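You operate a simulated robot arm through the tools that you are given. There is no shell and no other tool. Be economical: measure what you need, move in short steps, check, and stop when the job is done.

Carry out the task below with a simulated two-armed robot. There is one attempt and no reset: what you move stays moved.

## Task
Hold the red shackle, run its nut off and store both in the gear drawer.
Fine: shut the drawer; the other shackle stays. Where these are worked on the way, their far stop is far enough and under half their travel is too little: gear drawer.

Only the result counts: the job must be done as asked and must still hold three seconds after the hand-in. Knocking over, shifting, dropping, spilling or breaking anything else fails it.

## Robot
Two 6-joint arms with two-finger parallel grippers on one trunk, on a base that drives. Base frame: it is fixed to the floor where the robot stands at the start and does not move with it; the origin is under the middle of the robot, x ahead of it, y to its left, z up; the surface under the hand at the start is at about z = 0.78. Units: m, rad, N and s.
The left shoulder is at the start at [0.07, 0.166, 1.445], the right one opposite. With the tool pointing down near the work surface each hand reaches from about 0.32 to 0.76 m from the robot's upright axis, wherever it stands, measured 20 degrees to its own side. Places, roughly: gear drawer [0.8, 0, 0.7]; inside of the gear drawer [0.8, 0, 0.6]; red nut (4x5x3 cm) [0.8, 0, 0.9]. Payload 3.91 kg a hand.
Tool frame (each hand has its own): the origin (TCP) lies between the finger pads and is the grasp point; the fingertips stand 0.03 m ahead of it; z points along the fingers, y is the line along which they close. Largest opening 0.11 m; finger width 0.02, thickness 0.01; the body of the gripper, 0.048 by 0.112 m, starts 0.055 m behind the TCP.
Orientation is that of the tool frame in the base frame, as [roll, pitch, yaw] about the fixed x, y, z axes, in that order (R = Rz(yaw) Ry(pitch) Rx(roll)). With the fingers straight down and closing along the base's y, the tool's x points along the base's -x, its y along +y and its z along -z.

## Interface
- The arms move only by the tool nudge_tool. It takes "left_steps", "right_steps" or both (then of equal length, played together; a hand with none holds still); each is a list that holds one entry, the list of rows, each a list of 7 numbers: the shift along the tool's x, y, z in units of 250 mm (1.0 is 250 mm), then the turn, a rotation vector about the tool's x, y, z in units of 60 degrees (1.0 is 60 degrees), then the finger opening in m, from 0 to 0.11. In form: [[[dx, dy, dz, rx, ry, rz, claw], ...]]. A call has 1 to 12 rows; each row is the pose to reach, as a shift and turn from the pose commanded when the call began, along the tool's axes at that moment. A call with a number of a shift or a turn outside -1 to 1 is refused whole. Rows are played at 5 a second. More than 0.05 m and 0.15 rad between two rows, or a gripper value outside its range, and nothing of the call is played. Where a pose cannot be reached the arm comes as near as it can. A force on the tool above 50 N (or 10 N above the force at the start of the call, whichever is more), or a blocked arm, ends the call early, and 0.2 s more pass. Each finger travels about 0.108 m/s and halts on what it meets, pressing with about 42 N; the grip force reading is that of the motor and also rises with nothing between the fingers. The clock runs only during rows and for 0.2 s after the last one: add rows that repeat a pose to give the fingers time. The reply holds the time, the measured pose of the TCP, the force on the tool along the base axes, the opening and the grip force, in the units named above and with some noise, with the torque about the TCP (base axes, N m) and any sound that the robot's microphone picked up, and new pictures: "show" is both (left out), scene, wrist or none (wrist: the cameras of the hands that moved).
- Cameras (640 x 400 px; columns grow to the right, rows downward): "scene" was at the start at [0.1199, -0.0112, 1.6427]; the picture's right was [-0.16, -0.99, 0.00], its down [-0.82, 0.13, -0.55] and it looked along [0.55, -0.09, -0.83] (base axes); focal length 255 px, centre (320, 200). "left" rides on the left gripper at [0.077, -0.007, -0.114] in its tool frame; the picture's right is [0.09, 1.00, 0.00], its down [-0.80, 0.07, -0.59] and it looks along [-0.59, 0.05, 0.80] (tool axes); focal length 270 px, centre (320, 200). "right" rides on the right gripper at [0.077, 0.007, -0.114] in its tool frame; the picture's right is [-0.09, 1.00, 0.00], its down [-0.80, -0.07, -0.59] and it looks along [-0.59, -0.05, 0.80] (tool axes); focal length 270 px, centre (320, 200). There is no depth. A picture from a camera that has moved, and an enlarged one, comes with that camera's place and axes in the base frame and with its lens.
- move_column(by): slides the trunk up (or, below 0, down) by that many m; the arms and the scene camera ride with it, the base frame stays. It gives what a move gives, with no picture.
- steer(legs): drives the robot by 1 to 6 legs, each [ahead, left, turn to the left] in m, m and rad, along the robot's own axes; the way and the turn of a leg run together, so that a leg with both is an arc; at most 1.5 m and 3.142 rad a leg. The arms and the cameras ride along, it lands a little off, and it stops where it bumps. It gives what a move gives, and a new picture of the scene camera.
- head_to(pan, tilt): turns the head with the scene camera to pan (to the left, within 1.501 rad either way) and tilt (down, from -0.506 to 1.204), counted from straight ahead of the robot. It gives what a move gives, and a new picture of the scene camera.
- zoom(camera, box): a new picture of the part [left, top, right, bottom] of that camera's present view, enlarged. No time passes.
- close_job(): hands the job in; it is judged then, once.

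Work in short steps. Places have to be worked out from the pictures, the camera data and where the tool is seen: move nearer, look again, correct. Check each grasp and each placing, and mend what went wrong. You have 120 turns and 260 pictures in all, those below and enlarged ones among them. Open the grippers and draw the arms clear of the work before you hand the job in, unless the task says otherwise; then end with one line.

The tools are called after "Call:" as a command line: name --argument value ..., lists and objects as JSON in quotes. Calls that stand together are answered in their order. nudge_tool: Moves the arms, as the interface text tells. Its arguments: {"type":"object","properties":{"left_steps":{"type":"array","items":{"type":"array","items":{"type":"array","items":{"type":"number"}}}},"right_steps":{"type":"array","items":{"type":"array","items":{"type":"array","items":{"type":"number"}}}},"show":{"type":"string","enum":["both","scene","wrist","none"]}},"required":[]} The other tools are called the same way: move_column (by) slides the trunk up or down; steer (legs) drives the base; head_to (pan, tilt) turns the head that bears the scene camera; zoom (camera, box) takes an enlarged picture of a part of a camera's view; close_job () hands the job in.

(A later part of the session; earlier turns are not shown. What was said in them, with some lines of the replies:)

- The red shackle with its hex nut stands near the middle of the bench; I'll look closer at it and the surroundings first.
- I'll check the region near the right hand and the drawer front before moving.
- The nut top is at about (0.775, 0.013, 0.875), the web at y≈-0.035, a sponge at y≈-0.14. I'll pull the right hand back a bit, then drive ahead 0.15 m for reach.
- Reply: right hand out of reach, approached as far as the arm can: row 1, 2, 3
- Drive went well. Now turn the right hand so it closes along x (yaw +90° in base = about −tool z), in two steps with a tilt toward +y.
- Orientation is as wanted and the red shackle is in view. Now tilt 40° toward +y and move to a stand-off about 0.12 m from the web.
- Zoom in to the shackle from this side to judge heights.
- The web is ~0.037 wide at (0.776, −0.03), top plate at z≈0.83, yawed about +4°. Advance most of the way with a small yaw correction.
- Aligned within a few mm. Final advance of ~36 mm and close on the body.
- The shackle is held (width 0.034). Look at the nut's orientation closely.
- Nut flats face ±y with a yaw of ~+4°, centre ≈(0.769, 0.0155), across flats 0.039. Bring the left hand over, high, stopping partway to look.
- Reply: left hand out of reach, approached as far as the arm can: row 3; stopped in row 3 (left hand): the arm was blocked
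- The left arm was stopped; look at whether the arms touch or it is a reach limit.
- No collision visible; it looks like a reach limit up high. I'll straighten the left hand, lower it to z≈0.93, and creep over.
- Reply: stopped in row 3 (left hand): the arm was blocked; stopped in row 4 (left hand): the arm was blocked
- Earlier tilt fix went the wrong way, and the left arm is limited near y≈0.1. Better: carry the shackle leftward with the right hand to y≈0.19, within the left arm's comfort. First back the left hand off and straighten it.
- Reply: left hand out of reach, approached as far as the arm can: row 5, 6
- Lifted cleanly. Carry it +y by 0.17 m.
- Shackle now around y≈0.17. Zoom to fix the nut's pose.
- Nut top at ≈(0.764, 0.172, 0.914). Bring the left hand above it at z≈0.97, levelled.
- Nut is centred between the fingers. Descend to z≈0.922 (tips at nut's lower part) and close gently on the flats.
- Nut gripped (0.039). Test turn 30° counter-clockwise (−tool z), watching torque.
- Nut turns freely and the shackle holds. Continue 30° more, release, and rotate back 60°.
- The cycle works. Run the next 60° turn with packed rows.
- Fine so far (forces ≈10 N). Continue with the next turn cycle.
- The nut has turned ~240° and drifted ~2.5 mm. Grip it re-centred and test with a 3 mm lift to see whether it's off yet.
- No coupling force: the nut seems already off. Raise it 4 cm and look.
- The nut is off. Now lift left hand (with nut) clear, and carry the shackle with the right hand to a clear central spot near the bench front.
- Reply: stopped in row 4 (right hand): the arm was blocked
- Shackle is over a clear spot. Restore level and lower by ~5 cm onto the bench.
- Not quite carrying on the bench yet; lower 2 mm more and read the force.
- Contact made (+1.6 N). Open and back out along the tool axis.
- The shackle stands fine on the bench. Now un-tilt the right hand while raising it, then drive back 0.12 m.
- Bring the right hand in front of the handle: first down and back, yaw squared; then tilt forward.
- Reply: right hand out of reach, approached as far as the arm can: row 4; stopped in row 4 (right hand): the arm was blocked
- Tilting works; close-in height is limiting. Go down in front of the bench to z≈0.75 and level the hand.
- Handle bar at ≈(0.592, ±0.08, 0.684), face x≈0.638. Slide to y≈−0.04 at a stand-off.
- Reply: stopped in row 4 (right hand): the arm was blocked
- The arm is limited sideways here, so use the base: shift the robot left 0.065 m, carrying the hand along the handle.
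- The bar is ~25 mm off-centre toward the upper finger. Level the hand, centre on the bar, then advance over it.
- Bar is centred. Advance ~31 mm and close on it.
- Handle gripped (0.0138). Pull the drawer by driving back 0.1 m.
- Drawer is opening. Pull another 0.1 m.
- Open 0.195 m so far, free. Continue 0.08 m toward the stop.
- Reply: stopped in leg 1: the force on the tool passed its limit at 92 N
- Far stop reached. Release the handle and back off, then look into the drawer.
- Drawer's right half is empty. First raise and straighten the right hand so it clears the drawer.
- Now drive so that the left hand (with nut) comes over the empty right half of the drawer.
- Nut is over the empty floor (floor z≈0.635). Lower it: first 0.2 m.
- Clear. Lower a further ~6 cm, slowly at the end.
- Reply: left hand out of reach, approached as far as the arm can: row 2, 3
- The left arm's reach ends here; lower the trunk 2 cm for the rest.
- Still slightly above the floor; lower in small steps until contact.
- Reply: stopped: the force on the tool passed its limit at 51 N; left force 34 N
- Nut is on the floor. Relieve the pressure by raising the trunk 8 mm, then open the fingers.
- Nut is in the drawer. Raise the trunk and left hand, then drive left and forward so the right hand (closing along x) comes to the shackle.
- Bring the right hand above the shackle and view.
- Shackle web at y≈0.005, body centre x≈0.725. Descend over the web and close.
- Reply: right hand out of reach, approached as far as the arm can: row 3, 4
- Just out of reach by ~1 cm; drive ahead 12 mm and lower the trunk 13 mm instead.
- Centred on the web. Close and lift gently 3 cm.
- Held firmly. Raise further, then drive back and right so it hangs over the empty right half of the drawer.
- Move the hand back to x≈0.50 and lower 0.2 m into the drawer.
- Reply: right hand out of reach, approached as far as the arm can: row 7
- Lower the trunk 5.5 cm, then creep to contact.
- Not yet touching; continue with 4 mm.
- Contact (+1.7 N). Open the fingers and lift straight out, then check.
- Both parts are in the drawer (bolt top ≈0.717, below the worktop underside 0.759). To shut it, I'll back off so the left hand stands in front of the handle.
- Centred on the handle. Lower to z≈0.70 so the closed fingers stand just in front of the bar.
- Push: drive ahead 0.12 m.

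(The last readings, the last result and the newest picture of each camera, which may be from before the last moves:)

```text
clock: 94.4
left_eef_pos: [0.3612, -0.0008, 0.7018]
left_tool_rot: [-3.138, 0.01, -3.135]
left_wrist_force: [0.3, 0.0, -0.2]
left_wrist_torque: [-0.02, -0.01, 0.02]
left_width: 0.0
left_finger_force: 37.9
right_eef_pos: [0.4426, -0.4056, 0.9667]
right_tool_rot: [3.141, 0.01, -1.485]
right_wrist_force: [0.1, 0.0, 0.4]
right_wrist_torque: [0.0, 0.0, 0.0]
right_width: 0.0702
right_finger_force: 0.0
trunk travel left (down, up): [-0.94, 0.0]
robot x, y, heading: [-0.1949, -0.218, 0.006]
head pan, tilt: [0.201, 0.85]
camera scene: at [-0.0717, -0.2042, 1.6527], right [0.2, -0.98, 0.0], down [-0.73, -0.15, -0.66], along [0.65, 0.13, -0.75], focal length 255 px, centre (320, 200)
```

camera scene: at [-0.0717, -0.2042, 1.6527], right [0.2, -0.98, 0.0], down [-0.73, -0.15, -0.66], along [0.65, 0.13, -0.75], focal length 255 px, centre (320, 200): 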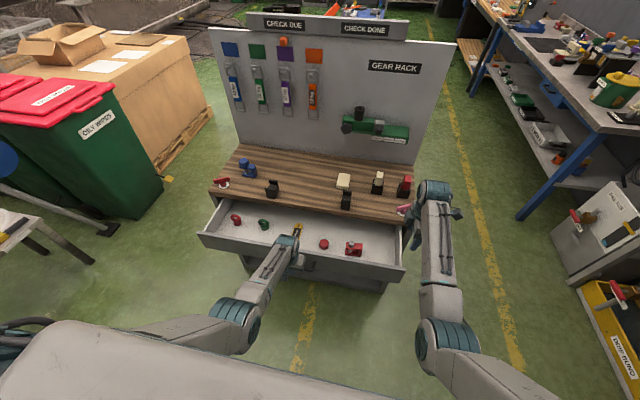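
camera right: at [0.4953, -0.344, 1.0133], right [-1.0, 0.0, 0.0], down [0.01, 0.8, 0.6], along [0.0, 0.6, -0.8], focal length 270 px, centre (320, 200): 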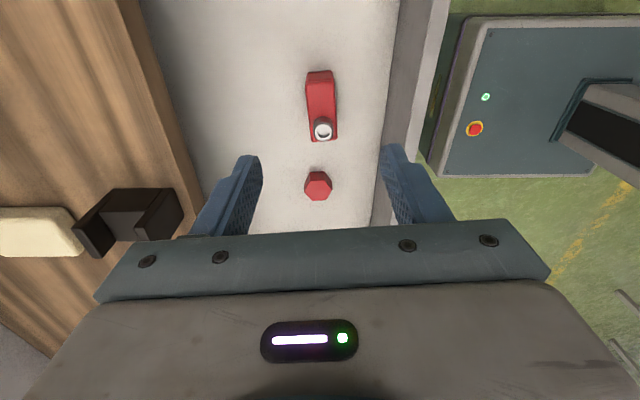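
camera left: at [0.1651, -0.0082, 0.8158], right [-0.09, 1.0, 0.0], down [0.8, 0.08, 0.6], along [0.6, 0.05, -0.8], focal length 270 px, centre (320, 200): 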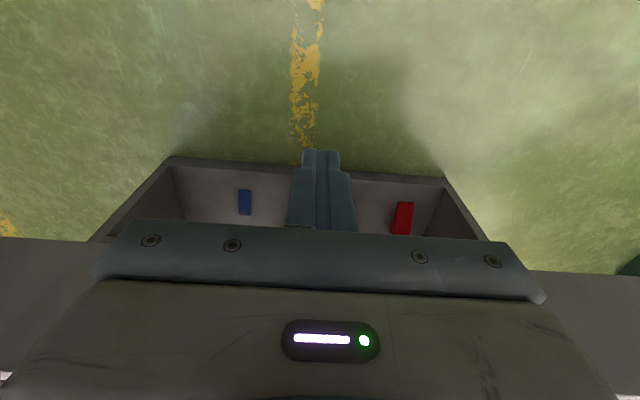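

Drawer appears to be moving freely. Continue 0.12 m.

Call:
steer --legs '[[0.12, 0, 0]]'

```text
clock: 95.6
left_eef_pos: [0.4786, 0.0005, 0.7035]
left_tool_rot: [-3.14, 0.007, -3.134]
left_wrist_force: [0.2, -0.2, 1.1]
left_wrist_torque: [-0.01, -0.01, 0.02]
left_width: 0.0
left_finger_force: 37.7
right_eef_pos: [0.5607, -0.4041, 0.9655]
right_tool_rot: [-3.142, 0.009, -1.485]
right_wrist_force: [0.1, -0.6, -0.8]
right_wrist_torque: [0.02, -0.02, 0.0]
right_width: 0.0698
right_finger_force: 0.1
trunk travel left (down, up): [-0.94, 0.0]
robot x, y, heading: [-0.0752, -0.2204, 0.001]
head pan, tilt: [0.201, 0.85]
camera scene: at [0.0474, -0.2037, 1.6527], right [0.2, -0.98, 0.0], down [-0.73, -0.15, -0.66], along [0.65, 0.13, -0.75], focal length 255 px, centre (320, 200)
```

scene: 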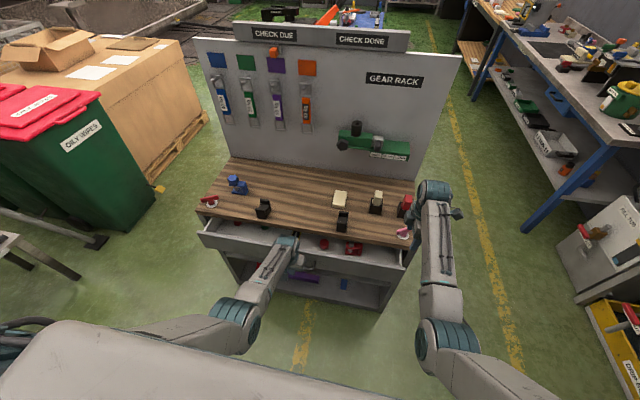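

Before the last part, check the shackle against the worktop.

Call:
zoom --camera "scene" --box '[190, 180, 430, 320]'

```text
2.67 times, centred on (310, 250) of scene
camera zoom: at [0.0474, -0.2037, 1.6527], right [0.2, -0.98, 0.0], down [-0.73, -0.15, -0.66], along [0.65, 0.13, -0.75], focal length 681 px, centre (347, 67)
```

zoom: 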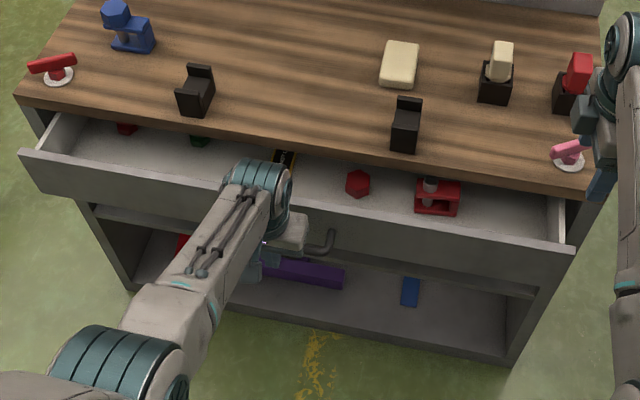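

Looks clear. Continue 0.07 m.

Call:
steer --legs '[[0.07, 0, 0]]'

Call:
zoom --camera "scene" --box '[190, 180, 430, 330]'

```text
clock: 96.6
left_eef_pos: [0.5458, 0.0, 0.7055]
left_tool_rot: [-3.137, 0.011, -3.134]
left_wrist_force: [-0.7, -0.1, 1.2]
left_wrist_torque: [0.01, -0.04, 0.01]
left_width: 0.0
left_finger_force: 38.2
right_eef_pos: [0.6265, -0.4045, 0.9683]
right_tool_rot: [-3.138, 0.01, -1.485]
right_wrist_force: [-0.4, -0.1, 0.6]
right_wrist_torque: [0.02, -0.05, 0.01]
right_width: 0.07
right_finger_force: 0.1
trunk travel left (down, up): [-0.94, 0.0]
robot x, y, heading: [-0.0089, -0.2171, 0.001]
head pan, tilt: [0.201, 0.85]
camera scene: at [0.11, -0.2032, 1.6533], right [0.2, -0.98, 0.0], down [-0.73, -0.15, -0.66], along [0.65, 0.13, -0.75], focal length 255 px, centre (320, 200)
```

scene: 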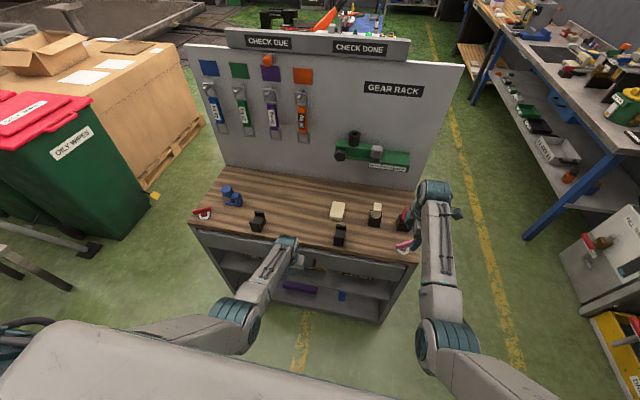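

```text
2.67 times, centred on (310, 255) of scene
camera zoom: at [0.11, -0.2032, 1.6533], right [0.2, -0.98, 0.0], down [-0.73, -0.15, -0.66], along [0.65, 0.13, -0.75], focal length 681 px, centre (347, 53)
```

zoom: 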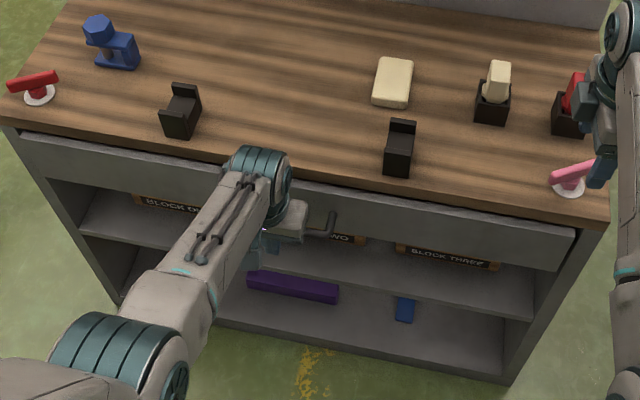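

Almost shut. Push the last ~4 cm until the stop.

Call:
steer --legs '[[0.036, 0, 0]]'

Call:
zoom --camera "scene" --box '[190, 180, 430, 330]'

```text
clock: 97.5
left_eef_pos: [0.5801, 0.0011, 0.6998]
left_tool_rot: [-3.139, 0.001, -3.138]
left_wrist_force: [-24.5, 0.1, -4.1]
left_wrist_torque: [-0.34, 0.53, 0.01]
left_width: 0.0
left_finger_force: 37.8
right_eef_pos: [0.6652, -0.4032, 0.9655]
right_tool_rot: [3.138, 0.009, -1.485]
right_wrist_force: [-0.2, 0.3, -0.5]
right_wrist_torque: [0.02, -0.01, 0.0]
right_width: 0.0701
right_finger_force: 0.0
trunk travel left (down, up): [-0.94, 0.0]
robot x, y, heading: [0.0289, -0.2161, 0.002]
head pan, tilt: [0.201, 0.85]
camera scene: at [0.1531, -0.2023, 1.6523], right [0.2, -0.98, 0.0], down [-0.73, -0.15, -0.66], along [0.65, 0.13, -0.75], focal length 255 px, centre (320, 200)
```

scene: 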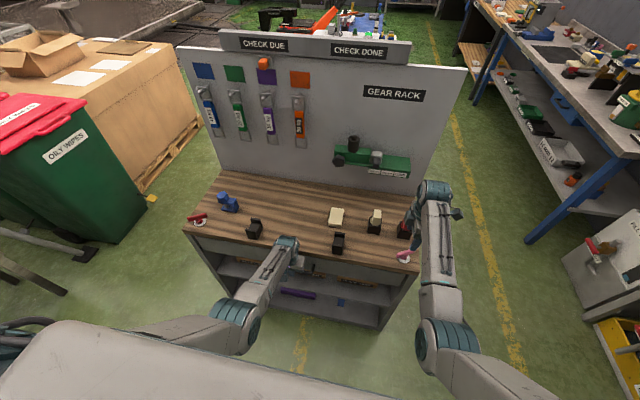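

```text
2.67 times, centred on (310, 255) of scene
camera zoom: at [0.1531, -0.2023, 1.6523], right [0.2, -0.98, 0.0], down [-0.73, -0.15, -0.66], along [0.65, 0.13, -0.75], focal length 681 px, centre (347, 53)
```

zoom: 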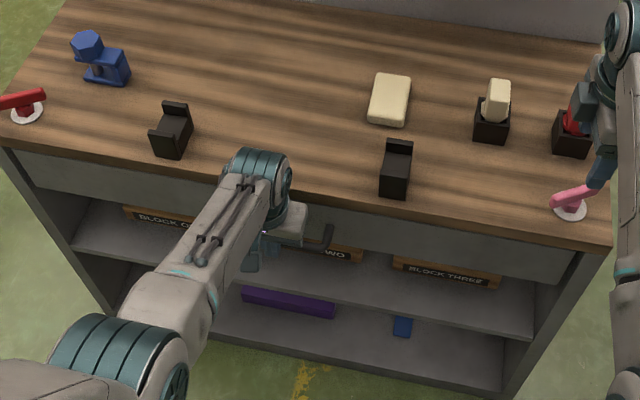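

The drawer is at its stop (−24 N, bar back at 0.59). Back straight off and check.

Call:
steer --legs '[[-0.25, 0, 0]]'

Call:
nudge_tool --left_steps '[[[0, 0, -0.15, 0, 0, 0, 0.05], [0, 0, -0.3, 0, 0, 0, 0.1], [0, 0, -0.48, 0, 0, 0, 0.1], [0, 0.1, -0.66, 0, 0, 0, 0.1], [0, 0.2, -0.8, 0, 0, 0, 0.1]]]' --show "scene"

Call:
zoom --camera "scene" --box '[190, 120, 430, 280]'

```text
clock: 99.3
left_eef_pos: [0.3317, -0.0021, 0.698]
left_tool_rot: [-3.138, -0.005, -3.136]
left_wrist_force: [-0.6, -0.2, -0.8]
left_wrist_torque: [-0.01, 0.0, -0.01]
left_width: 0.0002
left_finger_force: 37.7
right_eef_pos: [0.4163, -0.4054, 0.964]
right_tool_rot: [3.137, 0.011, -1.487]
right_wrist_force: [0.0, -0.3, -0.2]
right_wrist_torque: [-0.01, 0.02, 0.06]
right_width: 0.0701
right_finger_force: 0.0
trunk travel left (down, up): [-0.94, 0.0]
robot x, y, heading: [-0.2232, -0.2227, 0.005]
head pan, tilt: [0.201, 0.85]
camera scene: at [-0.0923, -0.2042, 1.652], right [0.2, -0.98, 0.0], down [-0.74, -0.15, -0.66], along [0.65, 0.13, -0.75], focal length 255 px, centre (320, 200)
```

scene: 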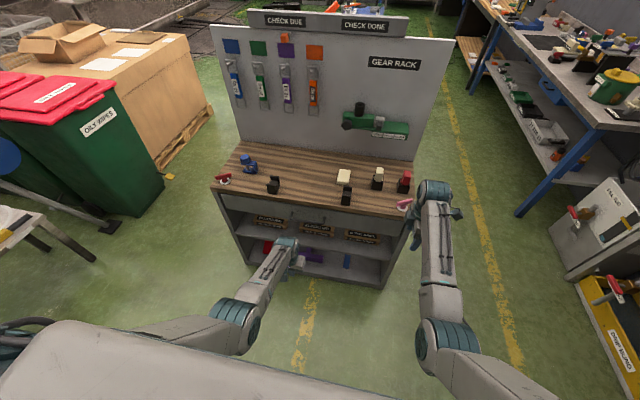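

```text
refused: row 4 steps farther than a row can; nothing moved
```

```text
2.50 times, centred on (310, 200) of scene
camera zoom: at [-0.0923, -0.2042, 1.652], right [0.2, -0.98, 0.0], down [-0.74, -0.15, -0.66], along [0.65, 0.13, -0.75], focal length 638 px, centre (345, 200)
```

zoom: 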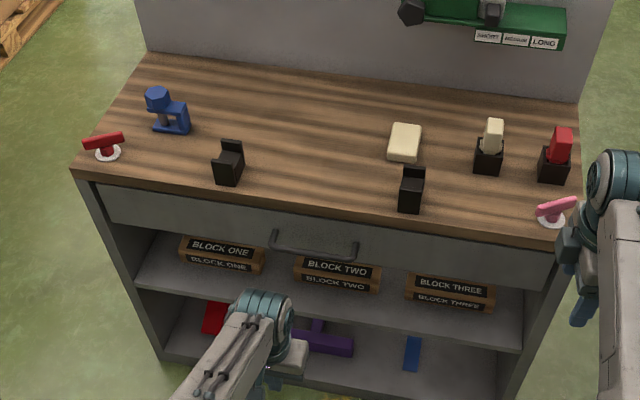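

The drawer is shut and the bench is undisturbed. Raise the left hand and open it, clear of the work.

Call:
nudge_tool --left_steps '[[[0, 0, -0.15, 0, 0, 0, 0.05], [0, 0, -0.3, 0, 0, 0, 0.1], [0, 0, -0.48, 0, 0, 0, 0.1], [0, 0.08, -0.62, 0, 0, 0, 0.1], [0, 0.16, -0.76, 0, 0, 0, 0.1]]]' --show "scene"

Call:
zoom --camera "scene" --box '[210, 180, 420, 240]'

```text
clock: 100.5
left_eef_pos: [0.3325, 0.0395, 0.8897]
left_tool_rot: [-3.139, -0.002, -3.138]
left_wrist_force: [-0.6, 0.4, -0.2]
left_wrist_torque: [0.01, -0.02, 0.02]
left_width: 0.1002
left_finger_force: 0.0
right_eef_pos: [0.4159, -0.405, 0.9641]
right_tool_rot: [3.138, 0.009, -1.487]
right_wrist_force: [0.0, 0.3, -0.2]
right_wrist_torque: [-0.01, 0.03, 0.0]
right_width: 0.07
right_finger_force: 0.0
trunk travel left (down, up): [-0.94, 0.0]
robot x, y, heading: [-0.2205, -0.2179, 0.003]
head pan, tilt: [0.201, 0.85]
camera scene: at [-0.0949, -0.2028, 1.6522], right [0.2, -0.98, 0.0], down [-0.74, -0.15, -0.66], along [0.65, 0.13, -0.75], focal length 255 px, centre (320, 200)
```

scene: 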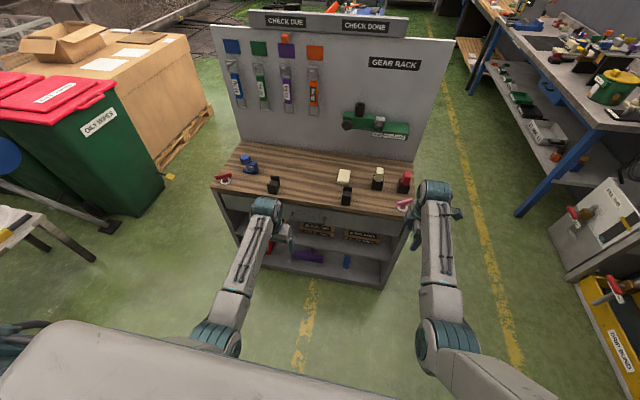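

```text
3.05 times, centred on (315, 210) of scene
camera zoom: at [-0.0949, -0.2028, 1.6522], right [0.2, -0.98, 0.0], down [-0.74, -0.15, -0.66], along [0.65, 0.13, -0.75], focal length 778 px, centre (335, 170)
```

zoom: 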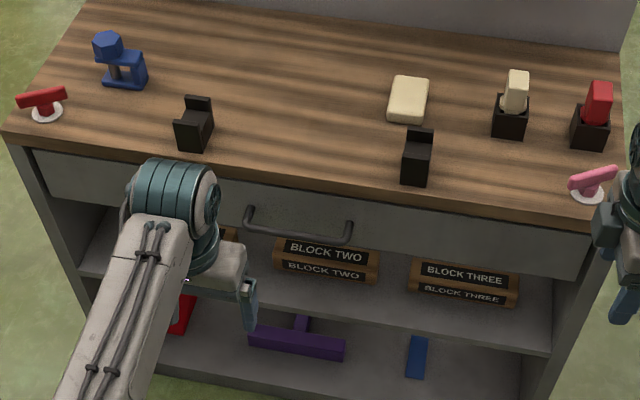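

Drawer shut, both parts stored, grippers open and clear; handing in.

Call:
close_job

```text
The job is handed in.
```

The red shackle's nut is off, and both shackle and nut are in the gear drawer, which I pulled to its far stop and pushed shut again; the blue shackle was not moved, and the job is handed in.
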